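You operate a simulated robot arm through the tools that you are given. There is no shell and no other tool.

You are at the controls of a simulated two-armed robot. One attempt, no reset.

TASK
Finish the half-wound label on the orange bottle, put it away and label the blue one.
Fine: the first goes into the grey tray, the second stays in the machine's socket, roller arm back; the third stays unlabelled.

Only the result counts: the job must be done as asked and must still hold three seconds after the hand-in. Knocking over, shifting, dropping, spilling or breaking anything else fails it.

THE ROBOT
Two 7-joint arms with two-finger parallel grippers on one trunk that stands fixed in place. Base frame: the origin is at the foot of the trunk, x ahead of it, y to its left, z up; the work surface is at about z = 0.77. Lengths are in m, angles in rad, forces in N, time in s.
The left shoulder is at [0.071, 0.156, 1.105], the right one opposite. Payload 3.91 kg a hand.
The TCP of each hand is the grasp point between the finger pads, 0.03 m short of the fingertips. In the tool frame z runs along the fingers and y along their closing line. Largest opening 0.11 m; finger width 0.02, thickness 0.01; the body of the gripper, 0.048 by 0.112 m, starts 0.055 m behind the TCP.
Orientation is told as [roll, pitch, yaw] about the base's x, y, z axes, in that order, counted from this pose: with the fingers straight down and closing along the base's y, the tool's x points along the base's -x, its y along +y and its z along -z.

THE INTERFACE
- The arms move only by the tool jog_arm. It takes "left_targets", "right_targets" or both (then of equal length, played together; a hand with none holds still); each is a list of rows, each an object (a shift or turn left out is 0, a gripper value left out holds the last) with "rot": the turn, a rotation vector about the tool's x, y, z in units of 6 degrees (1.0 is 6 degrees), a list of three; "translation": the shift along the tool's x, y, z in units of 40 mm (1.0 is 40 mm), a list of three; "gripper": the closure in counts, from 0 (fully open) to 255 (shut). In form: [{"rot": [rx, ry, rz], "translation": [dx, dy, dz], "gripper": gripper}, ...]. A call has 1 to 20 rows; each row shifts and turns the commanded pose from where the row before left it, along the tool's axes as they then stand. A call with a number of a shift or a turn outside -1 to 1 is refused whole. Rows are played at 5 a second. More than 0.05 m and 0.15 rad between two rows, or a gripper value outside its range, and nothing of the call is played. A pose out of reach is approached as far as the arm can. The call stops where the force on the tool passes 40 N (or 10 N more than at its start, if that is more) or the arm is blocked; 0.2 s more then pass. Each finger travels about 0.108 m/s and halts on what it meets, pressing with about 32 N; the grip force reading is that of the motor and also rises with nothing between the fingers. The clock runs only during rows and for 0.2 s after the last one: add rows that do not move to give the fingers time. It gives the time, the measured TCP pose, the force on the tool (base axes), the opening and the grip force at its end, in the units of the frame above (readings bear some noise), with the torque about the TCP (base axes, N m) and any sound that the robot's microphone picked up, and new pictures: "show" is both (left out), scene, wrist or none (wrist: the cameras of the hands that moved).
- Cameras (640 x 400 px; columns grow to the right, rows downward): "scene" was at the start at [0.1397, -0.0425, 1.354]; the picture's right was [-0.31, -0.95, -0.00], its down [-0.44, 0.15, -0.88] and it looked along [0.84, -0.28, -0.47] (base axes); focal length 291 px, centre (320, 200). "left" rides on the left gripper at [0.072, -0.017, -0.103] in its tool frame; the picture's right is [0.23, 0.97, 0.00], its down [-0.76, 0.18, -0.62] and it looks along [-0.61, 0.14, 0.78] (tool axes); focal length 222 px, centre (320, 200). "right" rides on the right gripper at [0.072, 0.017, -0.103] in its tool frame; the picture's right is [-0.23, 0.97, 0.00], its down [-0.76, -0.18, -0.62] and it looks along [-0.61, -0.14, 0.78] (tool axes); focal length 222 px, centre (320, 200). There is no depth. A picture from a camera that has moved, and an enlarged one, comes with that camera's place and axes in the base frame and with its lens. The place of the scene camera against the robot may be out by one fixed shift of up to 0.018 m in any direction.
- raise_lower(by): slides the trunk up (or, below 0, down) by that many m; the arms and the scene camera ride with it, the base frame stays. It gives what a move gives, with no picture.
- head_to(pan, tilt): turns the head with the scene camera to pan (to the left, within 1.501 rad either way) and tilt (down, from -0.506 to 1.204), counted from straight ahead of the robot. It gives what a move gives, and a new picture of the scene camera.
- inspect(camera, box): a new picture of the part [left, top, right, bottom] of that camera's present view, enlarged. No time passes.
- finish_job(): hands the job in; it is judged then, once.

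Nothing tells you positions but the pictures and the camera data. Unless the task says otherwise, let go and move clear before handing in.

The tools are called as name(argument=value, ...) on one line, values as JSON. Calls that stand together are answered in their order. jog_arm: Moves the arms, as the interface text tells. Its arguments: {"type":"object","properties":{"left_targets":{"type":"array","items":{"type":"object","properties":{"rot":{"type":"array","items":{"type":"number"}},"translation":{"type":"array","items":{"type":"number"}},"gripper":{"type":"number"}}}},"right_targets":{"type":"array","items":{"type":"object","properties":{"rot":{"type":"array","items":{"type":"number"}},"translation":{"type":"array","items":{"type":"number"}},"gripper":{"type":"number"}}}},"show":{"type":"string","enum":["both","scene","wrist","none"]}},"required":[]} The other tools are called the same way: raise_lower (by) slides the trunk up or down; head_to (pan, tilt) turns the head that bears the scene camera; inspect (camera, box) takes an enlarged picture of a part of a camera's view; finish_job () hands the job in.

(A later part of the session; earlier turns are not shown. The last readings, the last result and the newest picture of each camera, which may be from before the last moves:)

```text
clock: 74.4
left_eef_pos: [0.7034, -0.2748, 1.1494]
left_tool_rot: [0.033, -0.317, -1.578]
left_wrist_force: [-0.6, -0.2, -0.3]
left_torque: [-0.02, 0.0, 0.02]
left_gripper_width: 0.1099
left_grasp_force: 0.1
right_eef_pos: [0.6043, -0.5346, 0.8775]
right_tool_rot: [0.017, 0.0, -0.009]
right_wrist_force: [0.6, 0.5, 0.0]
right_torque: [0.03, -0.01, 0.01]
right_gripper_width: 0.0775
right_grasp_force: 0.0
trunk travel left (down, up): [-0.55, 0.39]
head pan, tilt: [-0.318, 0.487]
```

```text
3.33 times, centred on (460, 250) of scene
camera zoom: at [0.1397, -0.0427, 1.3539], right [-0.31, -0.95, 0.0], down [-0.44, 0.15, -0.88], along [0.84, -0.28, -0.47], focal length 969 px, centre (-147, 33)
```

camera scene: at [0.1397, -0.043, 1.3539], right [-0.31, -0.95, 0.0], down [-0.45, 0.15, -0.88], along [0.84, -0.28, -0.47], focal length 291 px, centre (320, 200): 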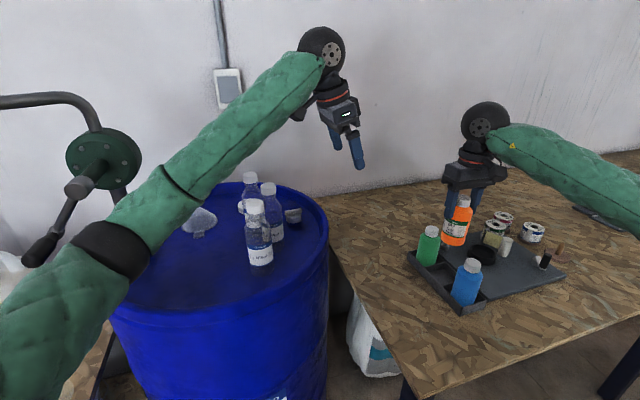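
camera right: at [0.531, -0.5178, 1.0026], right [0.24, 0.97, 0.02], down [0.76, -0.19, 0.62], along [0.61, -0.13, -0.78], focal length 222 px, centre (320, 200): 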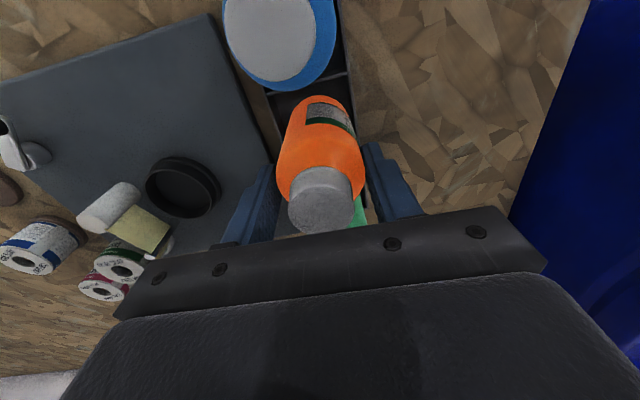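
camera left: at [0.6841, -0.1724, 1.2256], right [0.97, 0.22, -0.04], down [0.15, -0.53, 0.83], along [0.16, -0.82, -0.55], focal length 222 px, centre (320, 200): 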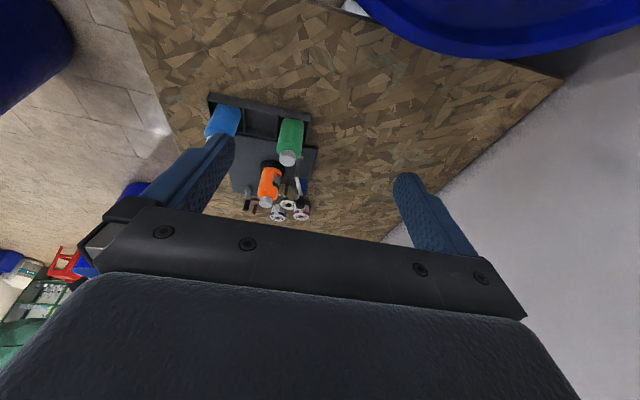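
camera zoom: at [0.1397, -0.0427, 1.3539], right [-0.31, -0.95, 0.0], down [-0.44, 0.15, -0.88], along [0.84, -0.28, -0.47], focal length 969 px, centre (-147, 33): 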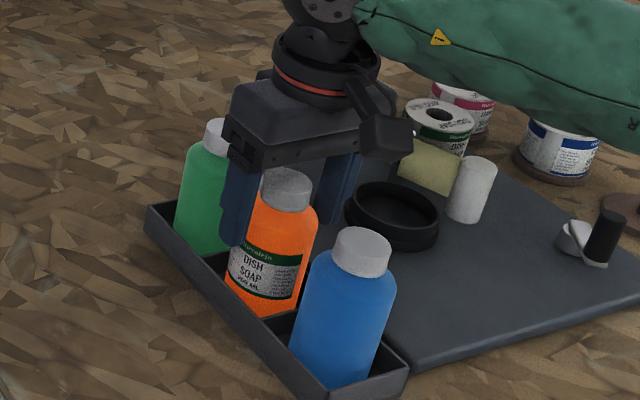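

jog_arm(right_targets=[{"translation": [0, 0, -0.6]}, {"translation": [0, 0, -0.8]}, {"translation": [0, 0, -0.8]}, {"translation": [0, 0, -0.8]}, {"translation": [0.5, 0, 0]}, {"translation": [0.7, 0, 0]}, {"translation": [0.7, 0, 0]}, {}], show="wrist")

inspect(camera="left", box=[200, 90, 340, 210])

inspect(camera="scene", box=[390, 190, 530, 310])

```text
clock: 76.2
left_eef_pos: [0.7052, -0.2752, 1.1483]
left_tool_rot: [0.03, -0.315, -1.578]
left_wrist_force: [-0.2, 0.3, 0.2]
left_torque: [0.02, 0.01, 0.0]
left_gripper_width: 0.1101
left_grasp_force: 0.0
right_eef_pos: [0.5291, -0.5378, 0.9969]
right_tool_rot: [0.018, 0.0, -0.009]
right_wrist_force: [-0.2, -0.3, 0.1]
right_torque: [0.01, -0.02, 0.0]
right_gripper_width: 0.0779
right_grasp_force: 0.0
trunk travel left (down, up): [-0.55, 0.39]
head pan, tilt: [-0.318, 0.487]
camera right: at [0.4569, -0.5226, 1.1005], right [0.24, 0.97, 0.02], down [0.76, -0.19, 0.62], along [0.61, -0.13, -0.78], focal length 222 px, centre (320, 200)
```

right: 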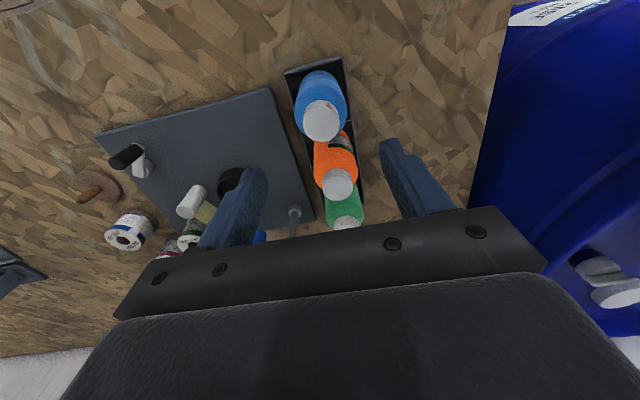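

```text
3.33 times, centred on (270, 150) of left
camera zoom: at [0.6853, -0.1741, 1.2236], right [0.97, 0.22, -0.04], down [0.16, -0.53, 0.83], along [0.16, -0.82, -0.55], focal length 740 px, centre (487, 367)
```

zoom: 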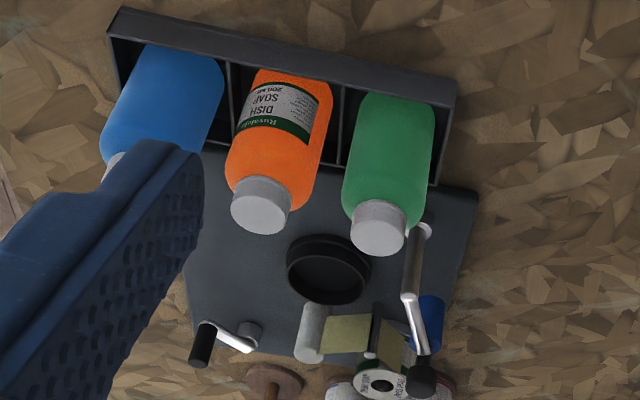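

```text
3.33 times, centred on (460, 250) of scene
camera zoom: at [0.1409, -0.0432, 1.3537], right [-0.31, -0.95, 0.0], down [-0.45, 0.15, -0.88], along [0.84, -0.28, -0.47], focal length 969 px, centre (-147, 33)
```

zoom: 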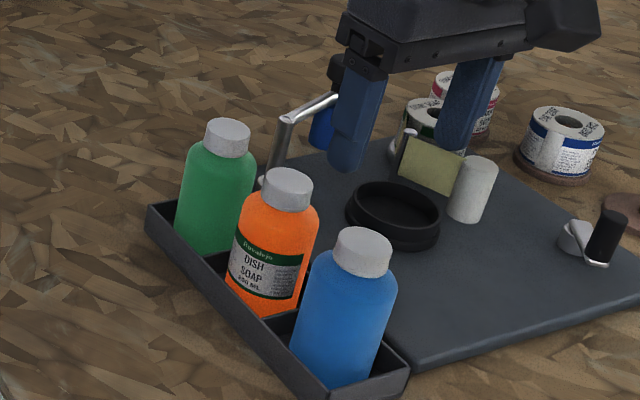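

jog_arm(right_targets=[{"translation": [0.065, 0.08, 0.8]}, {"translation": [0, 0, 0.8]}, {"translation": [0, 0, 0.8]}, {"translation": [0, 0, 0.5]}, {}], show="wrist")

inspect(camera="scene", box=[390, 190, 530, 310])

```text
clock: 77.4
left_eef_pos: [0.7036, -0.2745, 1.1494]
left_tool_rot: [0.032, -0.317, -1.578]
left_wrist_force: [-0.2, -1.0, 0.2]
left_torque: [-0.03, -0.02, -0.02]
left_gripper_width: 0.11
left_grasp_force: 0.1
right_eef_pos: [0.5243, -0.5318, 0.8812]
right_tool_rot: [0.016, -0.002, -0.01]
right_wrist_force: [0.1, 0.4, 0.1]
right_torque: [0.01, 0.02, 0.0]
right_gripper_width: 0.078
right_grasp_force: 0.0
trunk travel left (down, up): [-0.55, 0.39]
head pan, tilt: [-0.318, 0.487]
camera right: at [0.4524, -0.5174, 0.9845], right [0.24, 0.97, 0.02], down [0.76, -0.19, 0.62], along [0.61, -0.13, -0.78], focal length 222 px, centre (320, 200)
```

right: 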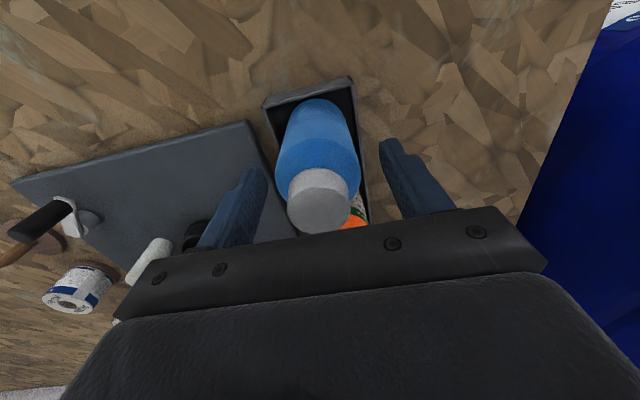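

```text
3.33 times, centred on (460, 250) of scene
camera zoom: at [0.1395, -0.0426, 1.354], right [-0.31, -0.95, 0.0], down [-0.44, 0.15, -0.88], along [0.84, -0.28, -0.47], focal length 969 px, centre (-147, 33)
```

zoom: 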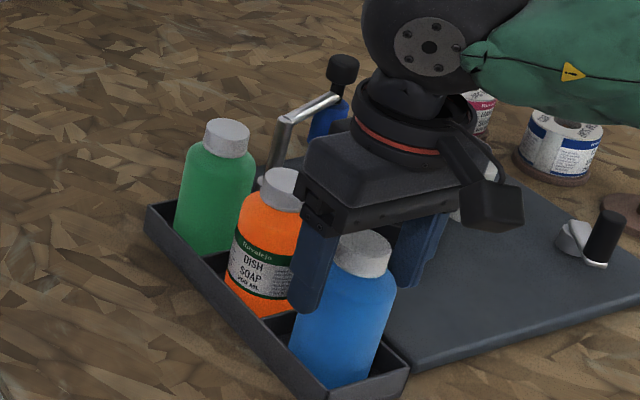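

jog_arm(right_targets=[{"gripper": 120}, {"gripper": 255}, {}, {}, {"translation": [0, 0, -0.2]}, {"translation": [0, 0, -0.4]}, {"translation": [0, 0, -0.8]}, {"translation": [0, 0, -0.8]}, {"translation": [0, 0, -0.8]}, {"translation": [0, 0, -0.2]}, {}], show="both")

inspect(camera="scene", box=[390, 170, 550, 310])

```text
clock: 79.8
left_eef_pos: [0.7038, -0.2753, 1.1488]
left_tool_rot: [0.03, -0.316, -1.578]
left_wrist_force: [0.7, -0.1, 0.1]
left_torque: [-0.04, 0.01, 0.01]
left_gripper_width: 0.1101
left_grasp_force: 0.1
right_eef_pos: [0.5267, -0.5352, 1.0099]
right_tool_rot: [0.017, 0.0, -0.007]
right_wrist_force: [-0.8, 0.0, -2.1]
right_torque: [-0.02, 0.0, 0.01]
right_gripper_width: 0.0546
right_grasp_force: 32.2
trunk travel left (down, up): [-0.55, 0.39]
head pan, tilt: [-0.318, 0.487]
camera scene: at [0.1399, -0.0429, 1.3539], right [-0.31, -0.95, 0.0], down [-0.45, 0.15, -0.88], along [0.84, -0.28, -0.47], focal length 291 px, centre (320, 200)
camera right: at [0.4547, -0.5192, 1.113], right [0.24, 0.97, 0.02], down [0.76, -0.19, 0.62], along [0.61, -0.13, -0.78], focal length 222 px, centre (320, 200)
```

scene: 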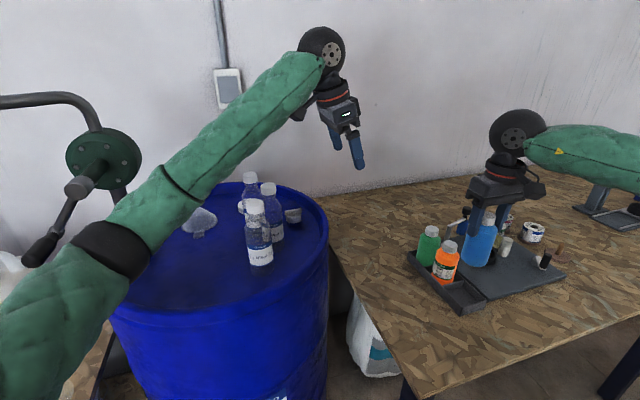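
right: 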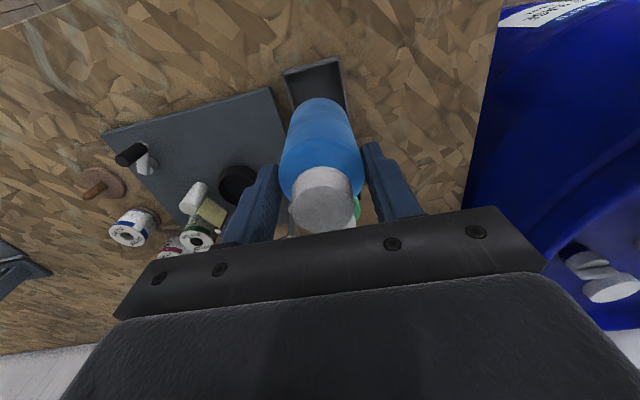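

```text
2.86 times, centred on (470, 240) of scene
camera zoom: at [0.1399, -0.0429, 1.3539], right [-0.31, -0.95, 0.0], down [-0.45, 0.15, -0.88], along [0.84, -0.28, -0.47], focal length 830 px, centre (-109, 86)
```

zoom: 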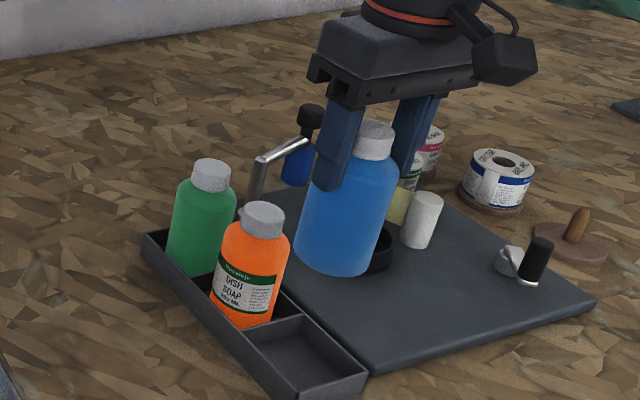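

jog_arm(right_targets=[{"translation": [0, -0.5, 0]}, {"translation": [0, -0.8, 0]}, {"translation": [0, -0.8, 0]}, {"translation": [0, -0.8, 0]}, {"translation": [0, -0.8, 0]}, {"translation": [0, -0.4, 0]}, {"translation": [-0.6, 0, 0]}, {"translation": [-0.8, 0, 0]}, {"translation": [-0.8, 0, 0]}, {"translation": [-0.59, 0, 0]}, {"translation": [0, 0, 0.7]}, {"translation": [0, 0, 0.7]}, {}], show="wrist")

inspect(camera="left", box=[220, 130, 330, 230])

inspect(camera="scene", box=[410, 170, 550, 290])

```text
clock: 82.6
left_eef_pos: [0.7039, -0.2758, 1.149]
left_tool_rot: [0.033, -0.316, -1.577]
left_wrist_force: [0.2, -1.3, 0.6]
left_torque: [-0.03, 0.01, 0.02]
left_gripper_width: 0.1103
left_grasp_force: 0.0
right_eef_pos: [0.6343, -0.6962, 0.9521]
right_tool_rot: [0.015, 0.001, -0.008]
right_wrist_force: [0.8, 0.6, -2.0]
right_torque: [-0.03, 0.01, 0.0]
right_gripper_width: 0.0545
right_grasp_force: 31.8
trunk travel left (down, up): [-0.55, 0.39]
head pan, tilt: [-0.318, 0.487]
camera right: at [0.5614, -0.681, 1.0543], right [0.24, 0.97, 0.02], down [0.76, -0.19, 0.62], along [0.61, -0.13, -0.78], focal length 222 px, centre (320, 200)
```

right: 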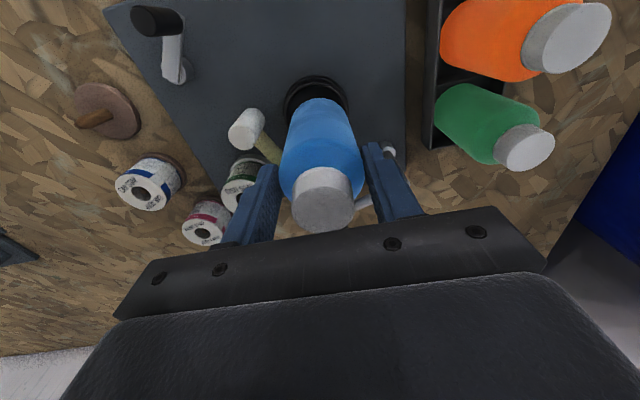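

```text
4.00 times, centred on (275, 180) of left
camera zoom: at [0.6839, -0.1735, 1.2247], right [0.97, 0.22, -0.04], down [0.15, -0.53, 0.83], along [0.16, -0.82, -0.55], focal length 888 px, centre (500, 280)
```

zoom: 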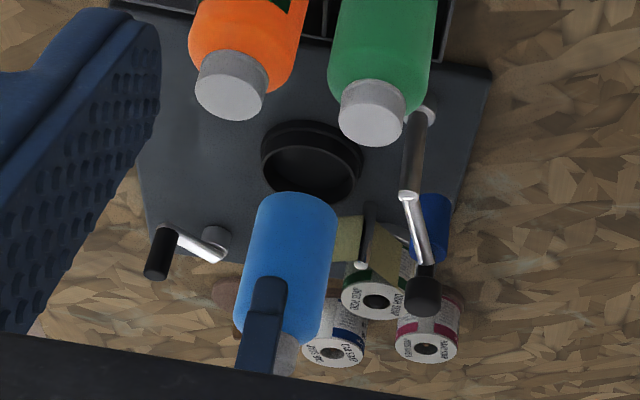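

```text
3.33 times, centred on (480, 230) of scene
camera zoom: at [0.1395, -0.0425, 1.354], right [-0.31, -0.95, 0.0], down [-0.44, 0.15, -0.88], along [0.84, -0.28, -0.47], focal length 969 px, centre (-213, 100)
```

zoom: 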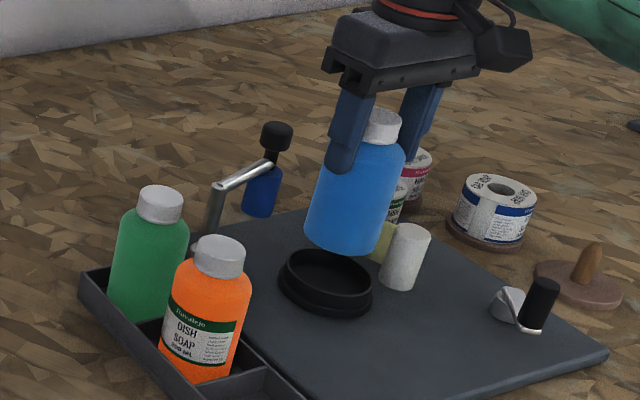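

jog_arm(right_targets=[{"translation": [-0.07, -0.04, 0.5]}, {"translation": [0, 0, 0.4]}, {}, {}], show="wrist")

inspect(camera="left", box=[240, 130, 310, 200])

inspect(camera="scene", box=[440, 200, 530, 280])

```text
clock: 83.6
left_eef_pos: [0.7044, -0.2758, 1.1495]
left_tool_rot: [0.031, -0.317, -1.577]
left_wrist_force: [-0.3, 0.7, -0.1]
left_torque: [-0.01, 0.02, 0.01]
left_gripper_width: 0.1098
left_grasp_force: 0.1
right_eef_pos: [0.6368, -0.6989, 0.9159]
right_tool_rot: [0.018, 0.0, -0.009]
right_wrist_force: [0.2, -0.4, -3.2]
right_torque: [0.04, 0.0, -0.01]
right_gripper_width: 0.0546
right_grasp_force: 31.8
trunk travel left (down, up): [-0.55, 0.39]
head pan, tilt: [-0.318, 0.487]
camera right: at [0.5641, -0.6824, 1.0182], right [0.24, 0.97, 0.02], down [0.76, -0.19, 0.62], along [0.61, -0.13, -0.78], focal length 222 px, centre (320, 200)
```

right: 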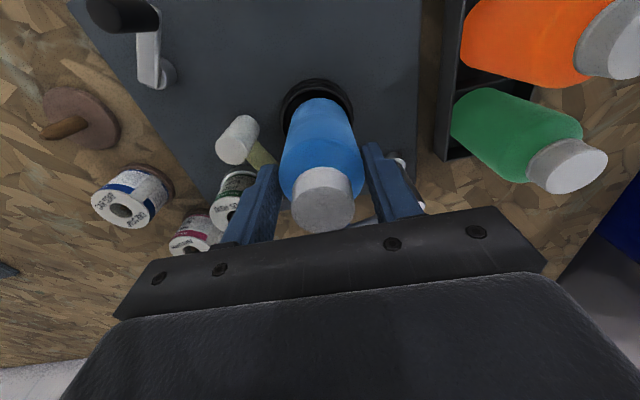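

```text
5.71 times, centred on (275, 165) of left
camera zoom: at [0.6842, -0.1739, 1.2244], right [0.97, 0.22, -0.04], down [0.15, -0.53, 0.83], along [0.16, -0.82, -0.55], focal length 1269 px, centre (577, 400)
```

zoom: 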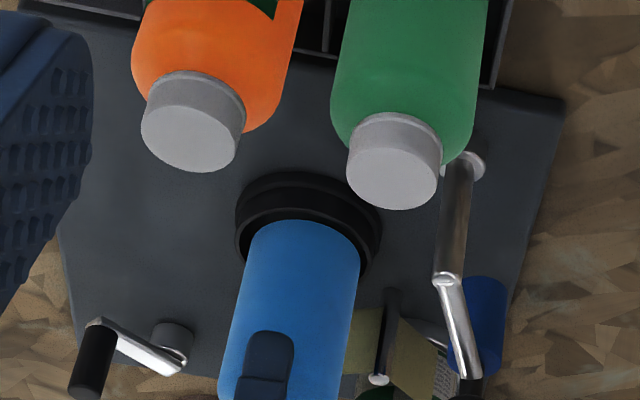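

```text
5.00 times, centred on (485, 240) of scene
camera zoom: at [0.1398, -0.0429, 1.3539], right [-0.31, -0.95, 0.0], down [-0.45, 0.15, -0.88], along [0.84, -0.28, -0.47], focal length 1453 px, centre (-505, 0)
```

zoom: 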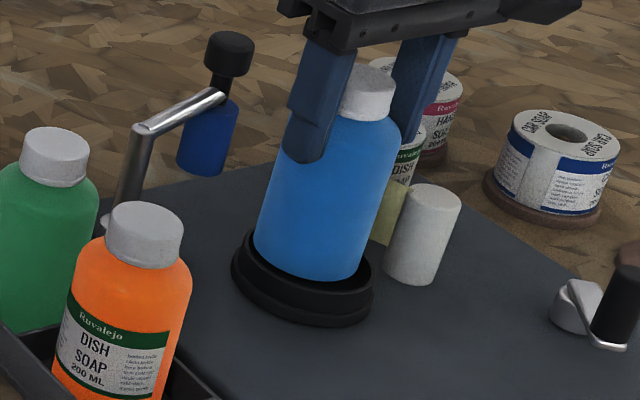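

jog_arm(right_targets=[{"translation": [0, 0.05, 0.1]}, {"translation": [0, 0, 0.12]}, {"translation": [0, 0, 0.12]}, {"translation": [0, 0, 0.1]}, {}], show="none")

inspect(camera="scene", box=[440, 200, 530, 280])

inspect(camera="left", box=[240, 130, 310, 200])

```text
clock: 84.8
left_eef_pos: [0.703, -0.2755, 1.1498]
left_tool_rot: [0.031, -0.315, -1.579]
left_wrist_force: [-0.1, 0.0, 0.3]
left_torque: [-0.01, -0.02, 0.01]
left_gripper_width: 0.1099
left_grasp_force: 0.0
right_eef_pos: [0.6376, -0.6973, 0.8981]
right_tool_rot: [0.017, -0.002, -0.009]
right_wrist_force: [-6.6, -18.5, 9.9]
right_torque: [-1.47, 0.43, -0.02]
right_gripper_width: 0.0546
right_grasp_force: 32.2
trunk travel left (down, up): [-0.55, 0.39]
head pan, tilt: [-0.318, 0.487]
```

```text
5.00 times, centred on (485, 240) of scene
camera zoom: at [0.1385, -0.0437, 1.354], right [-0.31, -0.95, 0.0], down [-0.44, 0.15, -0.88], along [0.84, -0.28, -0.47], focal length 1453 px, centre (-505, 0)
```

zoom: 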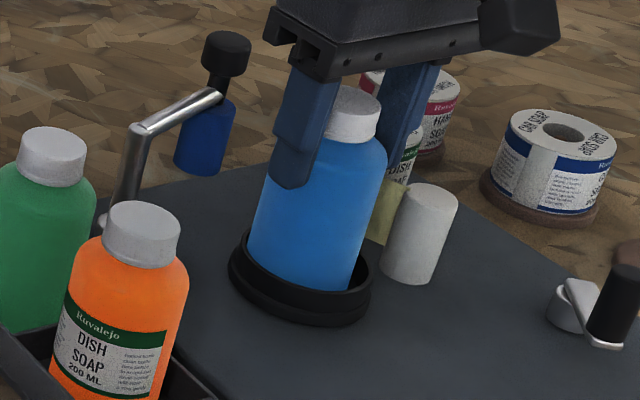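

```text
5.71 times, centred on (275, 165) of left
camera zoom: at [0.6832, -0.1739, 1.2249], right [0.97, 0.22, -0.04], down [0.15, -0.53, 0.83], along [0.16, -0.82, -0.55], focal length 1269 px, centre (577, 400)
```

zoom: 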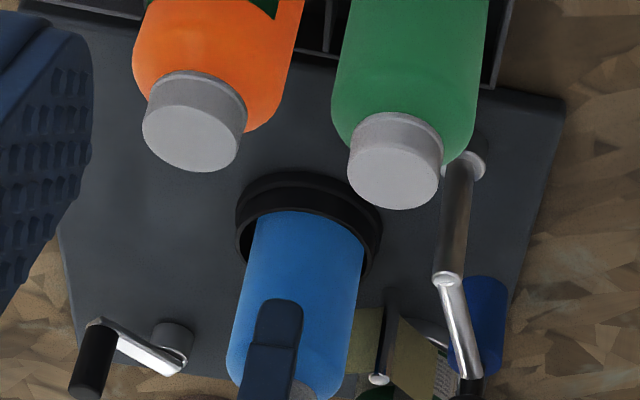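

jog_arm(right_targets=[{"translation": [0, 0, -0.05]}, {"translation": [0.03, -0.09, 0]}, {}], show="none")

```text
clock: 85.6
left_eef_pos: [0.7043, -0.275, 1.1491]
left_tool_rot: [0.031, -0.314, -1.578]
left_wrist_force: [-0.3, 0.9, 0.1]
left_torque: [-0.04, -0.01, 0.0]
left_gripper_width: 0.1099
left_grasp_force: 0.0
right_eef_pos: [0.6385, -0.6974, 0.8991]
right_tool_rot: [0.018, -0.001, -0.008]
right_wrist_force: [-0.4, 0.8, -2.3]
right_torque: [0.0, 0.0, 0.0]
right_gripper_width: 0.0547
right_grasp_force: 32.0
trunk travel left (down, up): [-0.55, 0.39]
head pan, tilt: [-0.318, 0.487]
```

jog_arm(right_targets=[{"translation": [0, -0.02, 0.06]}, {"translation": [0, 0, 0.06]}, {"translation": [0, 0, 0.04]}, {}], show="none")

```text
clock: 86.6
left_eef_pos: [0.7032, -0.2729, 1.1495]
left_tool_rot: [0.03, -0.318, -1.58]
left_wrist_force: [0.7, 0.0, 0.0]
left_torque: [0.0, -0.04, -0.03]
left_gripper_width: 0.1097
left_grasp_force: 0.1
right_eef_pos: [0.6374, -0.701, 0.8957]
right_tool_rot: [0.013, -0.003, -0.011]
right_wrist_force: [8.2, -9.2, 27.7]
right_torque: [-0.53, -0.52, 0.01]
right_gripper_width: 0.0545
right_grasp_force: 32.1
trunk travel left (down, up): [-0.55, 0.39]
head pan, tilt: [-0.318, 0.487]
```

jog_arm(right_targets=[{"translation": [0, 0, -0.06]}, {}, {"gripper": 100}, {"gripper": 75}, {}, {}], show="wrist")

inspect(camera="scene", box=[440, 200, 530, 280])

inspect(camera="left", box=[240, 130, 310, 200])

```text
clock: 88.0
left_eef_pos: [0.7039, -0.2746, 1.1489]
left_tool_rot: [0.032, -0.316, -1.578]
left_wrist_force: [0.5, -0.2, -0.3]
left_torque: [0.01, -0.02, -0.02]
left_gripper_width: 0.11
left_grasp_force: 0.2
right_eef_pos: [0.6374, -0.7005, 0.8937]
right_tool_rot: [0.016, 0.0, -0.008]
right_wrist_force: [0.6, 0.2, 0.1]
right_torque: [-0.01, -0.01, 0.02]
right_gripper_width: 0.0777
right_grasp_force: 0.1
trunk travel left (down, up): [-0.55, 0.39]
head pan, tilt: [-0.318, 0.487]
camera right: at [0.5648, -0.6844, 0.9981], right [0.24, 0.97, 0.02], down [0.76, -0.19, 0.62], along [0.61, -0.13, -0.78], focal length 222 px, centre (320, 200)
```

right: 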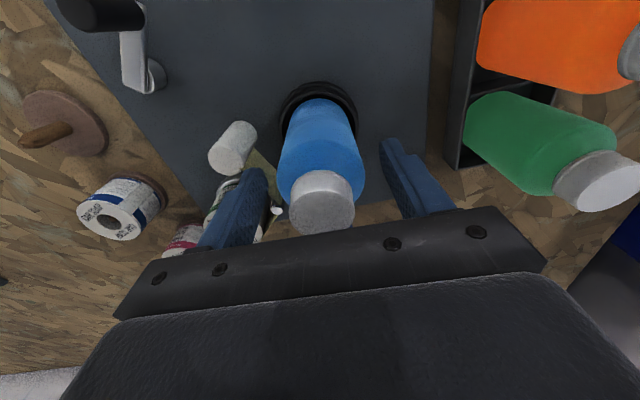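

```text
5.00 times, centred on (485, 240) of scene
camera zoom: at [0.1396, -0.0427, 1.3539], right [-0.31, -0.95, 0.0], down [-0.44, 0.15, -0.88], along [0.84, -0.28, -0.47], focal length 1453 px, centre (-505, 0)
```

zoom: 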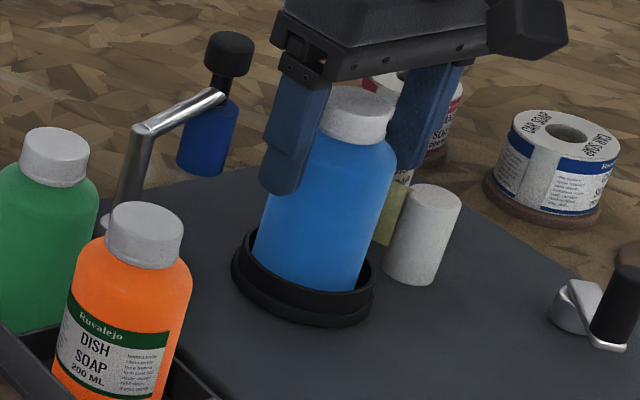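

```text
5.71 times, centred on (275, 165) of left
camera zoom: at [0.684, -0.1737, 1.2245], right [0.98, 0.22, -0.04], down [0.15, -0.53, 0.83], along [0.16, -0.82, -0.55], focal length 1269 px, centre (577, 400)
```

zoom: 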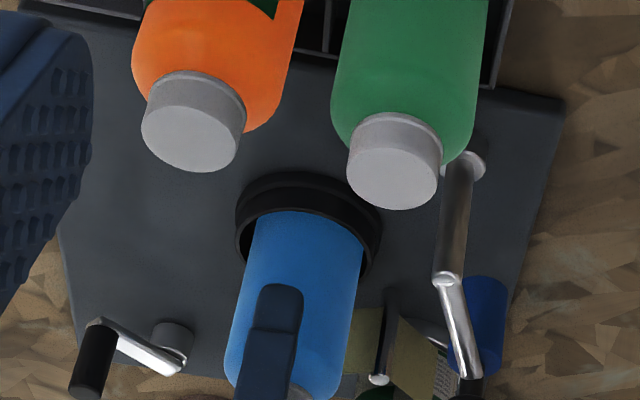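

Blue sits in the socket at the same height as orange did, and orange is in the tray. Next I rise and swing the roller arm onto the blue bottle.

jog_arm(right_targets=[{"translation": [0, 0, -0.6]}, {"translation": [0, 0, -0.8]}, {"translation": [0, 0, -0.8]}, {"translation": [0, 0, -0.4]}, {"translation": [-0.6, 0, 0], "gripper": 110}, {"translation": [-0.8, 0, 0]}, {"translation": [-0.8, 0, 0]}, {"translation": [-0.15, 0, 0]}, {}], show="wrist")

inspect(camera="left", box=[230, 140, 330, 240])

```text
clock: 90.0
left_eef_pos: [0.7031, -0.2746, 1.1492]
left_tool_rot: [0.032, -0.316, -1.578]
left_wrist_force: [0.2, -0.3, 0.1]
left_torque: [-0.01, 0.0, 0.01]
left_gripper_width: 0.1101
left_grasp_force: 0.0
right_eef_pos: [0.7323, -0.7037, 0.9985]
right_tool_rot: [0.016, 0.0, -0.009]
right_wrist_force: [-0.4, 0.6, 0.1]
right_torque: [-0.01, 0.02, 0.0]
right_gripper_width: 0.0625
right_grasp_force: 0.1
trunk travel left (down, up): [-0.55, 0.39]
head pan, tilt: [-0.318, 0.487]
camera right: at [0.6592, -0.6882, 1.1023], right [0.24, 0.97, 0.02], down [0.76, -0.19, 0.62], along [0.61, -0.13, -0.78], focal length 222 px, centre (320, 200)
```

right: 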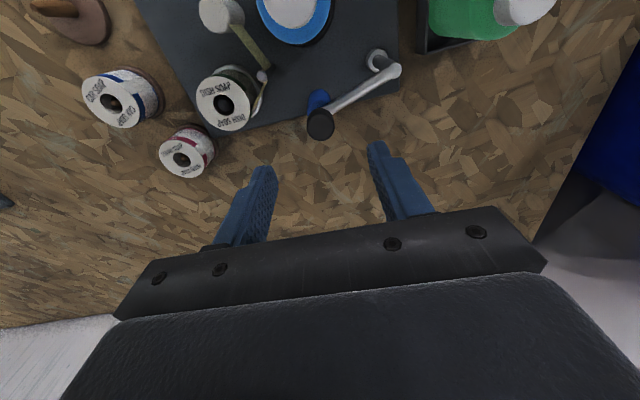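

```text
4.00 times, centred on (280, 190) of left
camera zoom: at [0.6843, -0.1736, 1.2244], right [0.97, 0.22, -0.04], down [0.15, -0.53, 0.83], along [0.16, -0.82, -0.55], focal length 888 px, centre (480, 240)
```

zoom: 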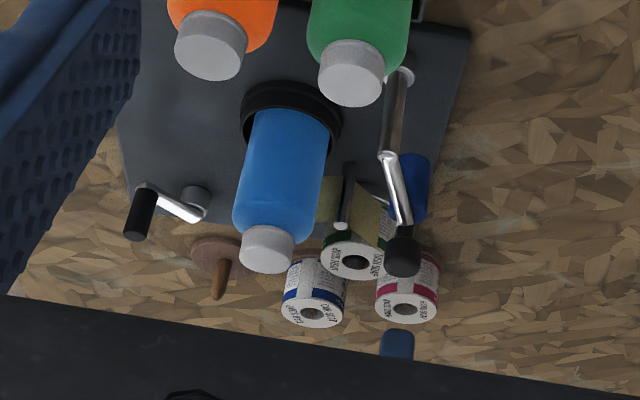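

jog_arm(right_targets=[{"translation": [0.05, 0.05, 0.8]}, {"translation": [0, 0, 0.8]}, {"translation": [0, 0, 0.65]}, {}, {"gripper": 220}, {"gripper": 255}, {}, {}, {"translation": [0.17, -0.041, 0]}, {"translation": [0.1725, -0.026, 0]}, {"translation": [0.174, -0.011, 0]}, {"translation": [0.1745, 0.0045, 0]}, {"translation": [0.1735, 0.02, 0]}, {}], show="wrist")

inspect(camera="left", box=[230, 140, 330, 240])

```text
clock: 93.1
left_eef_pos: [0.7058, -0.2743, 1.1471]
left_tool_rot: [0.03, -0.315, -1.575]
left_wrist_force: [-0.8, 0.1, -0.2]
left_torque: [0.0, 0.02, -0.01]
left_gripper_width: 0.1098
left_grasp_force: 0.0
right_eef_pos: [0.6954, -0.7046, 0.909]
right_tool_rot: [0.012, 0.002, -0.012]
right_wrist_force: [0.7, -24.7, -0.6]
right_torque: [-1.36, 0.31, -0.42]
right_gripper_width: 0.0257
right_grasp_force: 45.1
trunk travel left (down, up): [-0.55, 0.39]
head pan, tilt: [-0.318, 0.487]
stopped in row 14 (right hand): the force on the tool passed its limit at 41 N (the readings are from after the stop); the commanded pose is now the measured one
camera right: at [0.623, -0.6885, 1.0124], right [0.24, 0.97, 0.01], down [0.76, -0.2, 0.62], along [0.6, -0.14, -0.78], focal length 222 px, centre (320, 200)
```

right: 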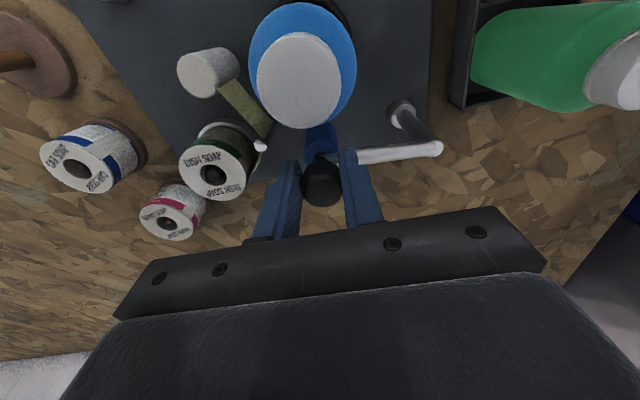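

```text
4.00 times, centred on (280, 190) of left
camera zoom: at [0.6852, -0.1728, 1.2235], right [0.97, 0.22, -0.04], down [0.16, -0.53, 0.83], along [0.16, -0.82, -0.55], focal length 888 px, centre (480, 240)
```

zoom: 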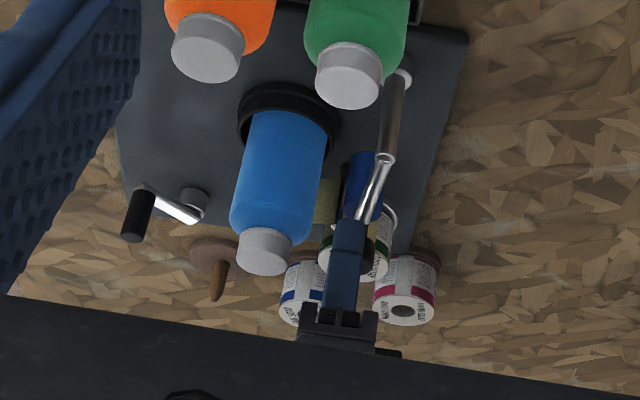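

jog_arm(right_targets=[{"gripper": 110}, {}, {}, {"translation": [0, 0, -0.8]}, {"translation": [0, 0, -0.8]}, {"translation": [0, 0, -0.7]}, {}], show="wrist")

inspect(camera="left", box=[230, 140, 330, 240])

inspect(camera="scene", box=[400, 190, 580, 310])

```text
clock: 94.7
left_eef_pos: [0.7035, -0.2741, 1.1491]
left_tool_rot: [0.033, -0.316, -1.576]
left_wrist_force: [0.0, -0.7, 0.0]
left_torque: [0.0, 0.01, 0.01]
left_gripper_width: 0.1099
left_grasp_force: 0.1
right_eef_pos: [0.6969, -0.7035, 1.0038]
right_tool_rot: [0.014, -0.001, -0.01]
right_wrist_force: [-0.2, -0.3, 0.1]
right_torque: [-0.01, 0.01, 0.01]
right_gripper_width: 0.0628
right_grasp_force: 0.0
trunk travel left (down, up): [-0.55, 0.39]
head pan, tilt: [-0.318, 0.487]
camera right: at [0.6235, -0.6877, 1.1059], right [0.24, 0.97, 0.01], down [0.76, -0.19, 0.62], along [0.6, -0.14, -0.78], focal length 222 px, centre (320, 200)
```

right: 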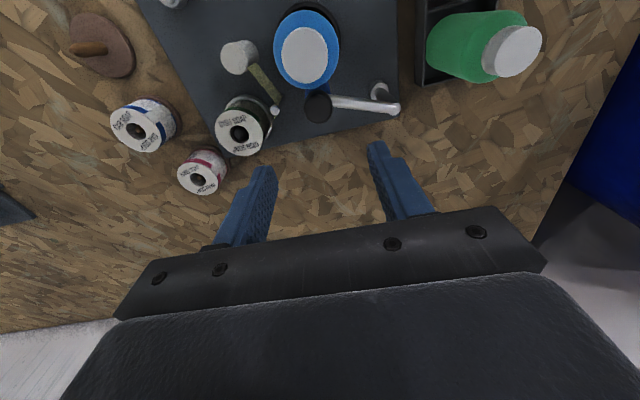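

```text
4.00 times, centred on (280, 190) of left
camera zoom: at [0.6845, -0.1727, 1.2243], right [0.97, 0.22, -0.04], down [0.16, -0.53, 0.83], along [0.16, -0.82, -0.55], focal length 888 px, centre (480, 240)
```

zoom: 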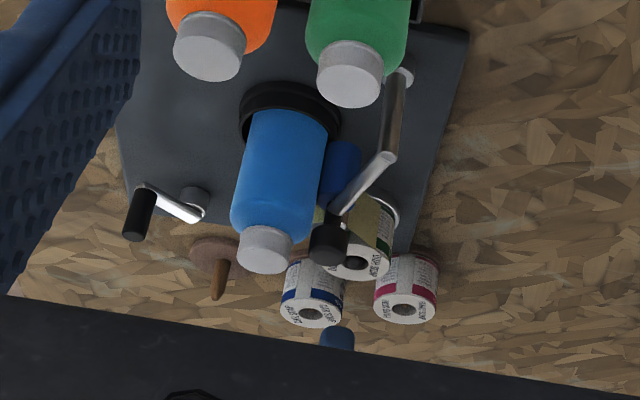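

```text
3.33 times, centred on (490, 250) of scene
camera zoom: at [0.1398, -0.043, 1.3539], right [-0.31, -0.95, 0.0], down [-0.45, 0.15, -0.88], along [0.84, -0.28, -0.47], focal length 969 px, centre (-247, 33)
```

zoom: 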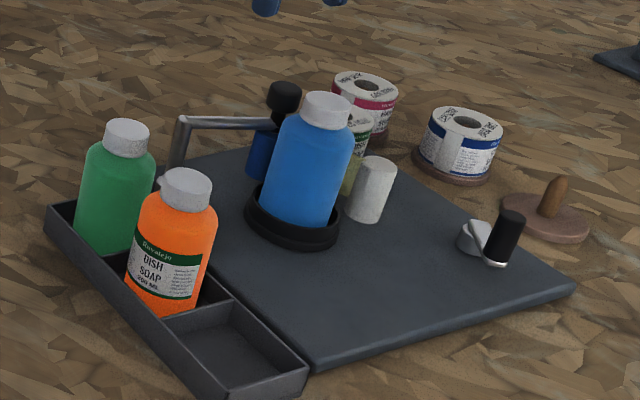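

jog_arm(right_targets=[{"translation": [0.775, 0, 0]}, {"translation": [0.775, 0, 0]}, {"translation": [0.775, 0, 0]}, {"translation": [0.775, 0, 0]}, {"translation": [0.775, 0, 0]}, {"translation": [0.775, 0, 0]}, {"rot": [0, 0, 1]}, {"rot": [0, 0, 1]}, {"rot": [0, 0, 1]}, {"rot": [0, 0, 1]}, {"rot": [0, 0, 1]}, {"rot": [0, 0, 1]}, {"rot": [0, 0, 1]}, {"translation": [-0.645, -0.478, 0], "gripper": 139}, {"translation": [-0.645, -0.478, 0]}, {"translation": [-0.645, -0.478, 0]}, {"translation": [0, 0, 0.8]}, {}], show="wrist")

```text
clock: 98.5
left_eef_pos: [0.7045, -0.2732, 1.1488]
left_tool_rot: [0.031, -0.315, -1.576]
left_wrist_force: [-0.3, 0.2, 0.3]
left_torque: [0.01, 0.01, 0.0]
left_gripper_width: 0.1098
left_grasp_force: 0.2
right_eef_pos: [0.5266, -0.7958, 0.97]
right_tool_rot: [0.007, 0.01, -0.741]
right_wrist_force: [0.4, 0.1, -0.3]
right_torque: [-0.03, -0.02, -0.03]
right_gripper_width: 0.0502
right_grasp_force: 0.0
trunk travel left (down, up): [-0.55, 0.39]
head pan, tilt: [-0.318, 0.487]
camera right: at [0.4843, -0.7362, 1.0733], right [0.83, 0.56, 0.01], down [0.44, -0.65, 0.61], along [0.35, -0.5, -0.79], focal length 222 px, centre (320, 200)
```

right: 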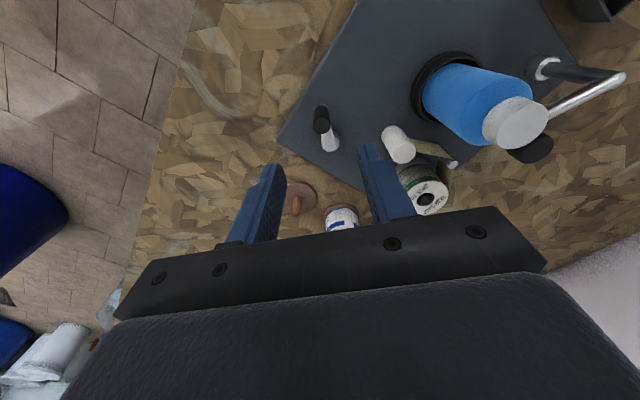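

jog_arm(right_targets=[{"translation": [-0.1, 0, 0.8]}, {"translation": [0, 0, 0.8]}, {"translation": [0, 0, 0.8]}, {"translation": [0, 0, 0.7]}, {}], show="wrist")

inspect(camera="right", box=[240, 140, 420, 250])

```text
clock: 99.7
left_eef_pos: [0.7031, -0.2737, 1.1484]
left_tool_rot: [0.032, -0.315, -1.577]
left_wrist_force: [0.5, -0.4, -0.5]
left_torque: [0.02, -0.01, 0.0]
left_gripper_width: 0.1099
left_grasp_force: 0.1
right_eef_pos: [0.5304, -0.7964, 0.8442]
right_tool_rot: [0.011, 0.01, -0.745]
right_wrist_force: [-0.4, 1.0, -0.3]
right_torque: [-0.02, -0.01, 0.04]
right_gripper_width: 0.05
right_grasp_force: 0.0
trunk travel left (down, up): [-0.55, 0.39]
head pan, tilt: [-0.318, 0.487]
camera right: at [0.4882, -0.7361, 0.948], right [0.83, 0.56, 0.01], down [0.44, -0.65, 0.61], along [0.35, -0.5, -0.79], focal length 222 px, centre (320, 200)
```

right: 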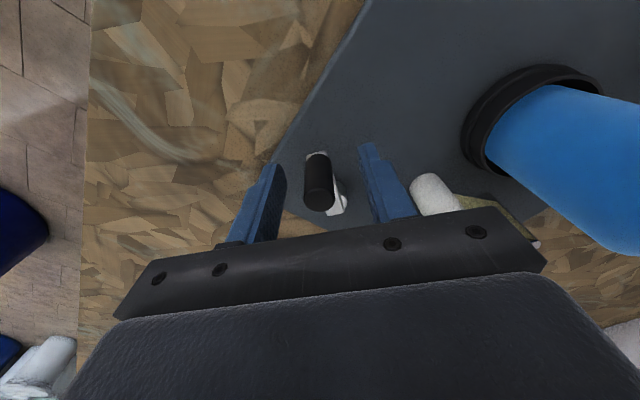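

```text
3.56 times, centred on (330, 195) of right
camera zoom: at [0.4882, -0.7361, 0.948], right [0.83, 0.56, 0.01], down [0.44, -0.65, 0.61], along [0.35, -0.5, -0.79], focal length 790 px, centre (284, 218)
```

zoom: 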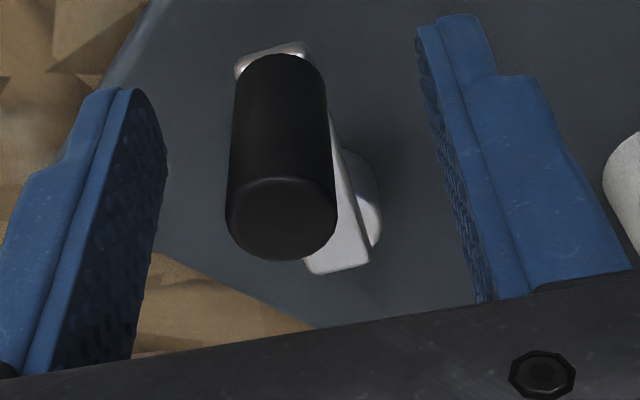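

jog_arm(right_targets=[{"gripper": 200}, {"gripper": 255}, {}, {}, {"translation": [-0.0552, -0.2618, 0]}, {"translation": [-0.1211, -0.2386, 0]}, {"translation": [-0.1787, -0.1992, 0]}, {"translation": [-0.2242, -0.1461, 0]}, {"translation": [-0.2544, -0.0831, 0]}, {"translation": [-0.2672, -0.0145, 0]}, {}], show="wrist")

inspect(camera="left", box=[230, 140, 330, 240])

```text
clock: 102.1
left_eef_pos: [0.7025, -0.2738, 1.1502]
left_tool_rot: [0.033, -0.317, -1.575]
left_wrist_force: [-0.7, -0.6, -0.8]
left_torque: [-0.01, -0.04, -0.01]
left_gripper_width: 0.11
left_grasp_force: 0.1
right_eef_pos: [0.5347, -0.8564, 0.845]
right_tool_rot: [0.007, 0.011, -0.743]
right_wrist_force: [-16.0, -9.7, 5.9]
right_torque: [-0.32, 2.01, 0.19]
right_gripper_width: 0.018
right_grasp_force: 45.2
trunk travel left (down, up): [-0.55, 0.39]
head pan, tilt: [-0.318, 0.487]
camera right: at [0.4939, -0.7958, 0.948], right [0.83, 0.56, 0.01], down [0.44, -0.65, 0.61], along [0.35, -0.5, -0.79], focal length 222 px, centre (320, 200)
```

right: 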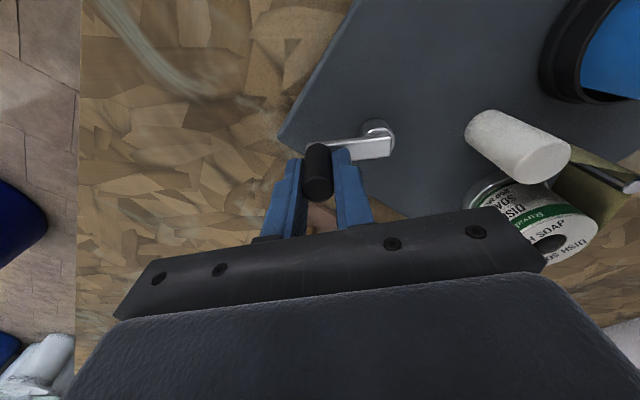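

```text
4.00 times, centred on (280, 190) of left
camera zoom: at [0.6833, -0.1724, 1.2253], right [0.97, 0.22, -0.04], down [0.15, -0.53, 0.83], along [0.16, -0.82, -0.55], focal length 888 px, centre (480, 240)
```

zoom: 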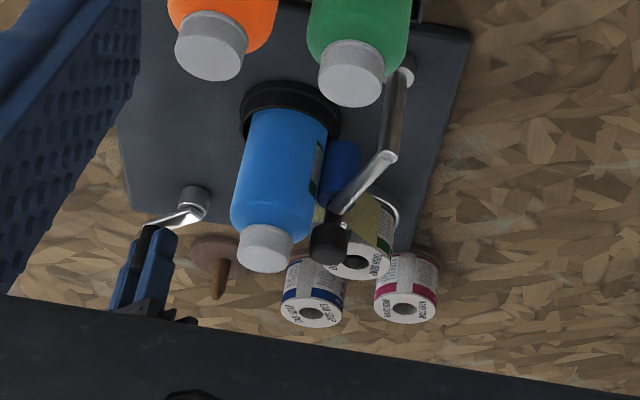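

jog_arm(right_targets=[{"translation": [-0.268, -0.004, 0]}, {"translation": [-0.2443, 0.124, 0]}, {"translation": [-0.204, 0.183, 0]}, {"translation": [-0.1496, 0.2296, 0]}, {"translation": [-0.0851, 0.2605, 0]}, {"translation": [-0.0148, 0.2736, 0]}, {}], show="wrist")

inspect(camera="left", box=[230, 140, 330, 240])

```text
clock: 102.7
left_eef_pos: [0.7052, -0.2715, 1.1493]
left_tool_rot: [0.032, -0.317, -1.575]
left_wrist_force: [0.7, -0.4, -0.3]
left_torque: [-0.01, 0.05, 0.02]
left_gripper_width: 0.11
left_grasp_force: 0.1
right_eef_pos: [0.5523, -0.8691, 0.8438]
right_tool_rot: [0.003, 0.005, -0.744]
right_wrist_force: [-9.6, -30.6, 0.7]
right_torque: [-0.26, 1.35, 0.01]
right_gripper_width: 0.0168
right_grasp_force: 44.6
trunk travel left (down, up): [-0.55, 0.39]
head pan, tilt: [-0.318, 0.487]
stopped in row 2 (right hand): the force on the tool passed its limit at 42 N (the readings are from after the stop); the commanded pose is now the measured one
camera right: at [0.5098, -0.807, 0.9475], right [0.83, 0.56, 0.0], down [0.44, -0.65, 0.62], along [0.35, -0.51, -0.79], focal length 222 px, centre (320, 200)
```

right: 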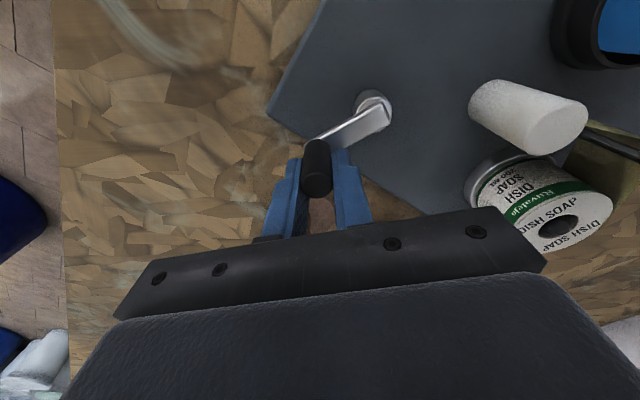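

```text
4.00 times, centred on (280, 190) of left
camera zoom: at [0.6852, -0.1711, 1.2242], right [0.97, 0.22, -0.04], down [0.16, -0.53, 0.83], along [0.16, -0.82, -0.55], focal length 888 px, centre (480, 240)
```

zoom: 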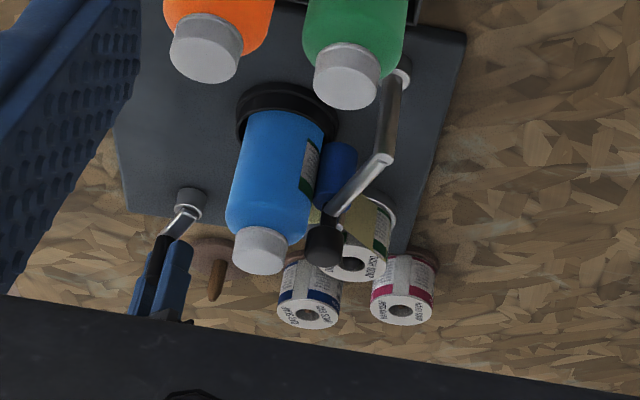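

jog_arm(right_targets=[{"gripper": 180}, {}, {}], show="wrist")

inspect(camera="right", box=[240, 140, 420, 250])

inspect(camera="left", box=[230, 140, 330, 240])

```text
clock: 103.5
left_eef_pos: [0.7043, -0.2711, 1.1493]
left_tool_rot: [0.032, -0.316, -1.574]
left_wrist_force: [0.4, 0.2, 0.2]
left_torque: [0.0, 0.02, -0.02]
left_gripper_width: 0.1099
left_grasp_force: 0.1
right_eef_pos: [0.553, -0.8644, 0.8461]
right_tool_rot: [0.008, 0.007, -0.742]
right_wrist_force: [0.6, -0.4, 0.4]
right_torque: [0.0, 0.0, -0.01]
right_gripper_width: 0.0321
right_grasp_force: 0.1
trunk travel left (down, up): [-0.55, 0.39]
head pan, tilt: [-0.318, 0.487]
camera right: at [0.5103, -0.8039, 0.9479], right [0.83, 0.56, 0.01], down [0.44, -0.65, 0.62], along [0.35, -0.51, -0.79], focal length 222 px, centre (320, 200)
```

right: 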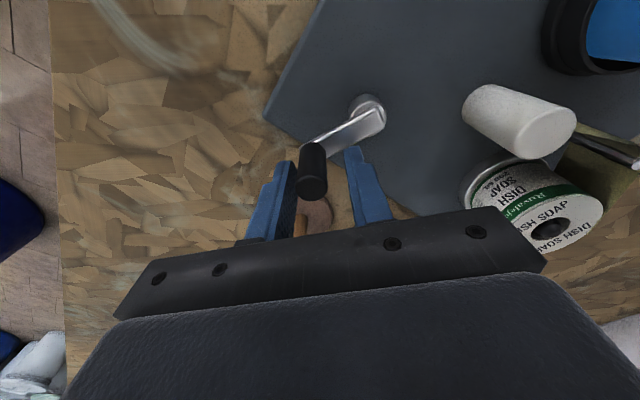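

```text
3.56 times, centred on (330, 195) of right
camera zoom: at [0.5103, -0.8039, 0.9479], right [0.83, 0.56, 0.01], down [0.44, -0.65, 0.62], along [0.35, -0.51, -0.79], focal length 790 px, centre (284, 218)
```

zoom: 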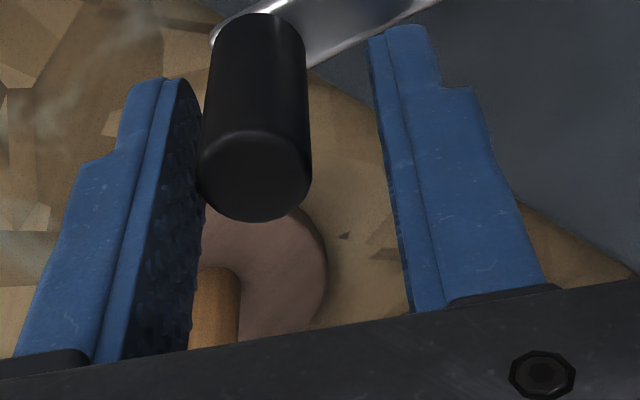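

```text
4.00 times, centred on (280, 190) of left
camera zoom: at [0.6852, -0.1704, 1.2244], right [0.97, 0.22, -0.04], down [0.16, -0.53, 0.83], along [0.16, -0.82, -0.55], focal length 888 px, centre (480, 240)
```

zoom: 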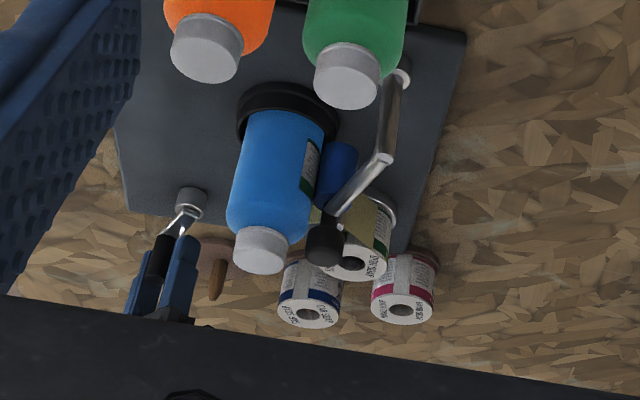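

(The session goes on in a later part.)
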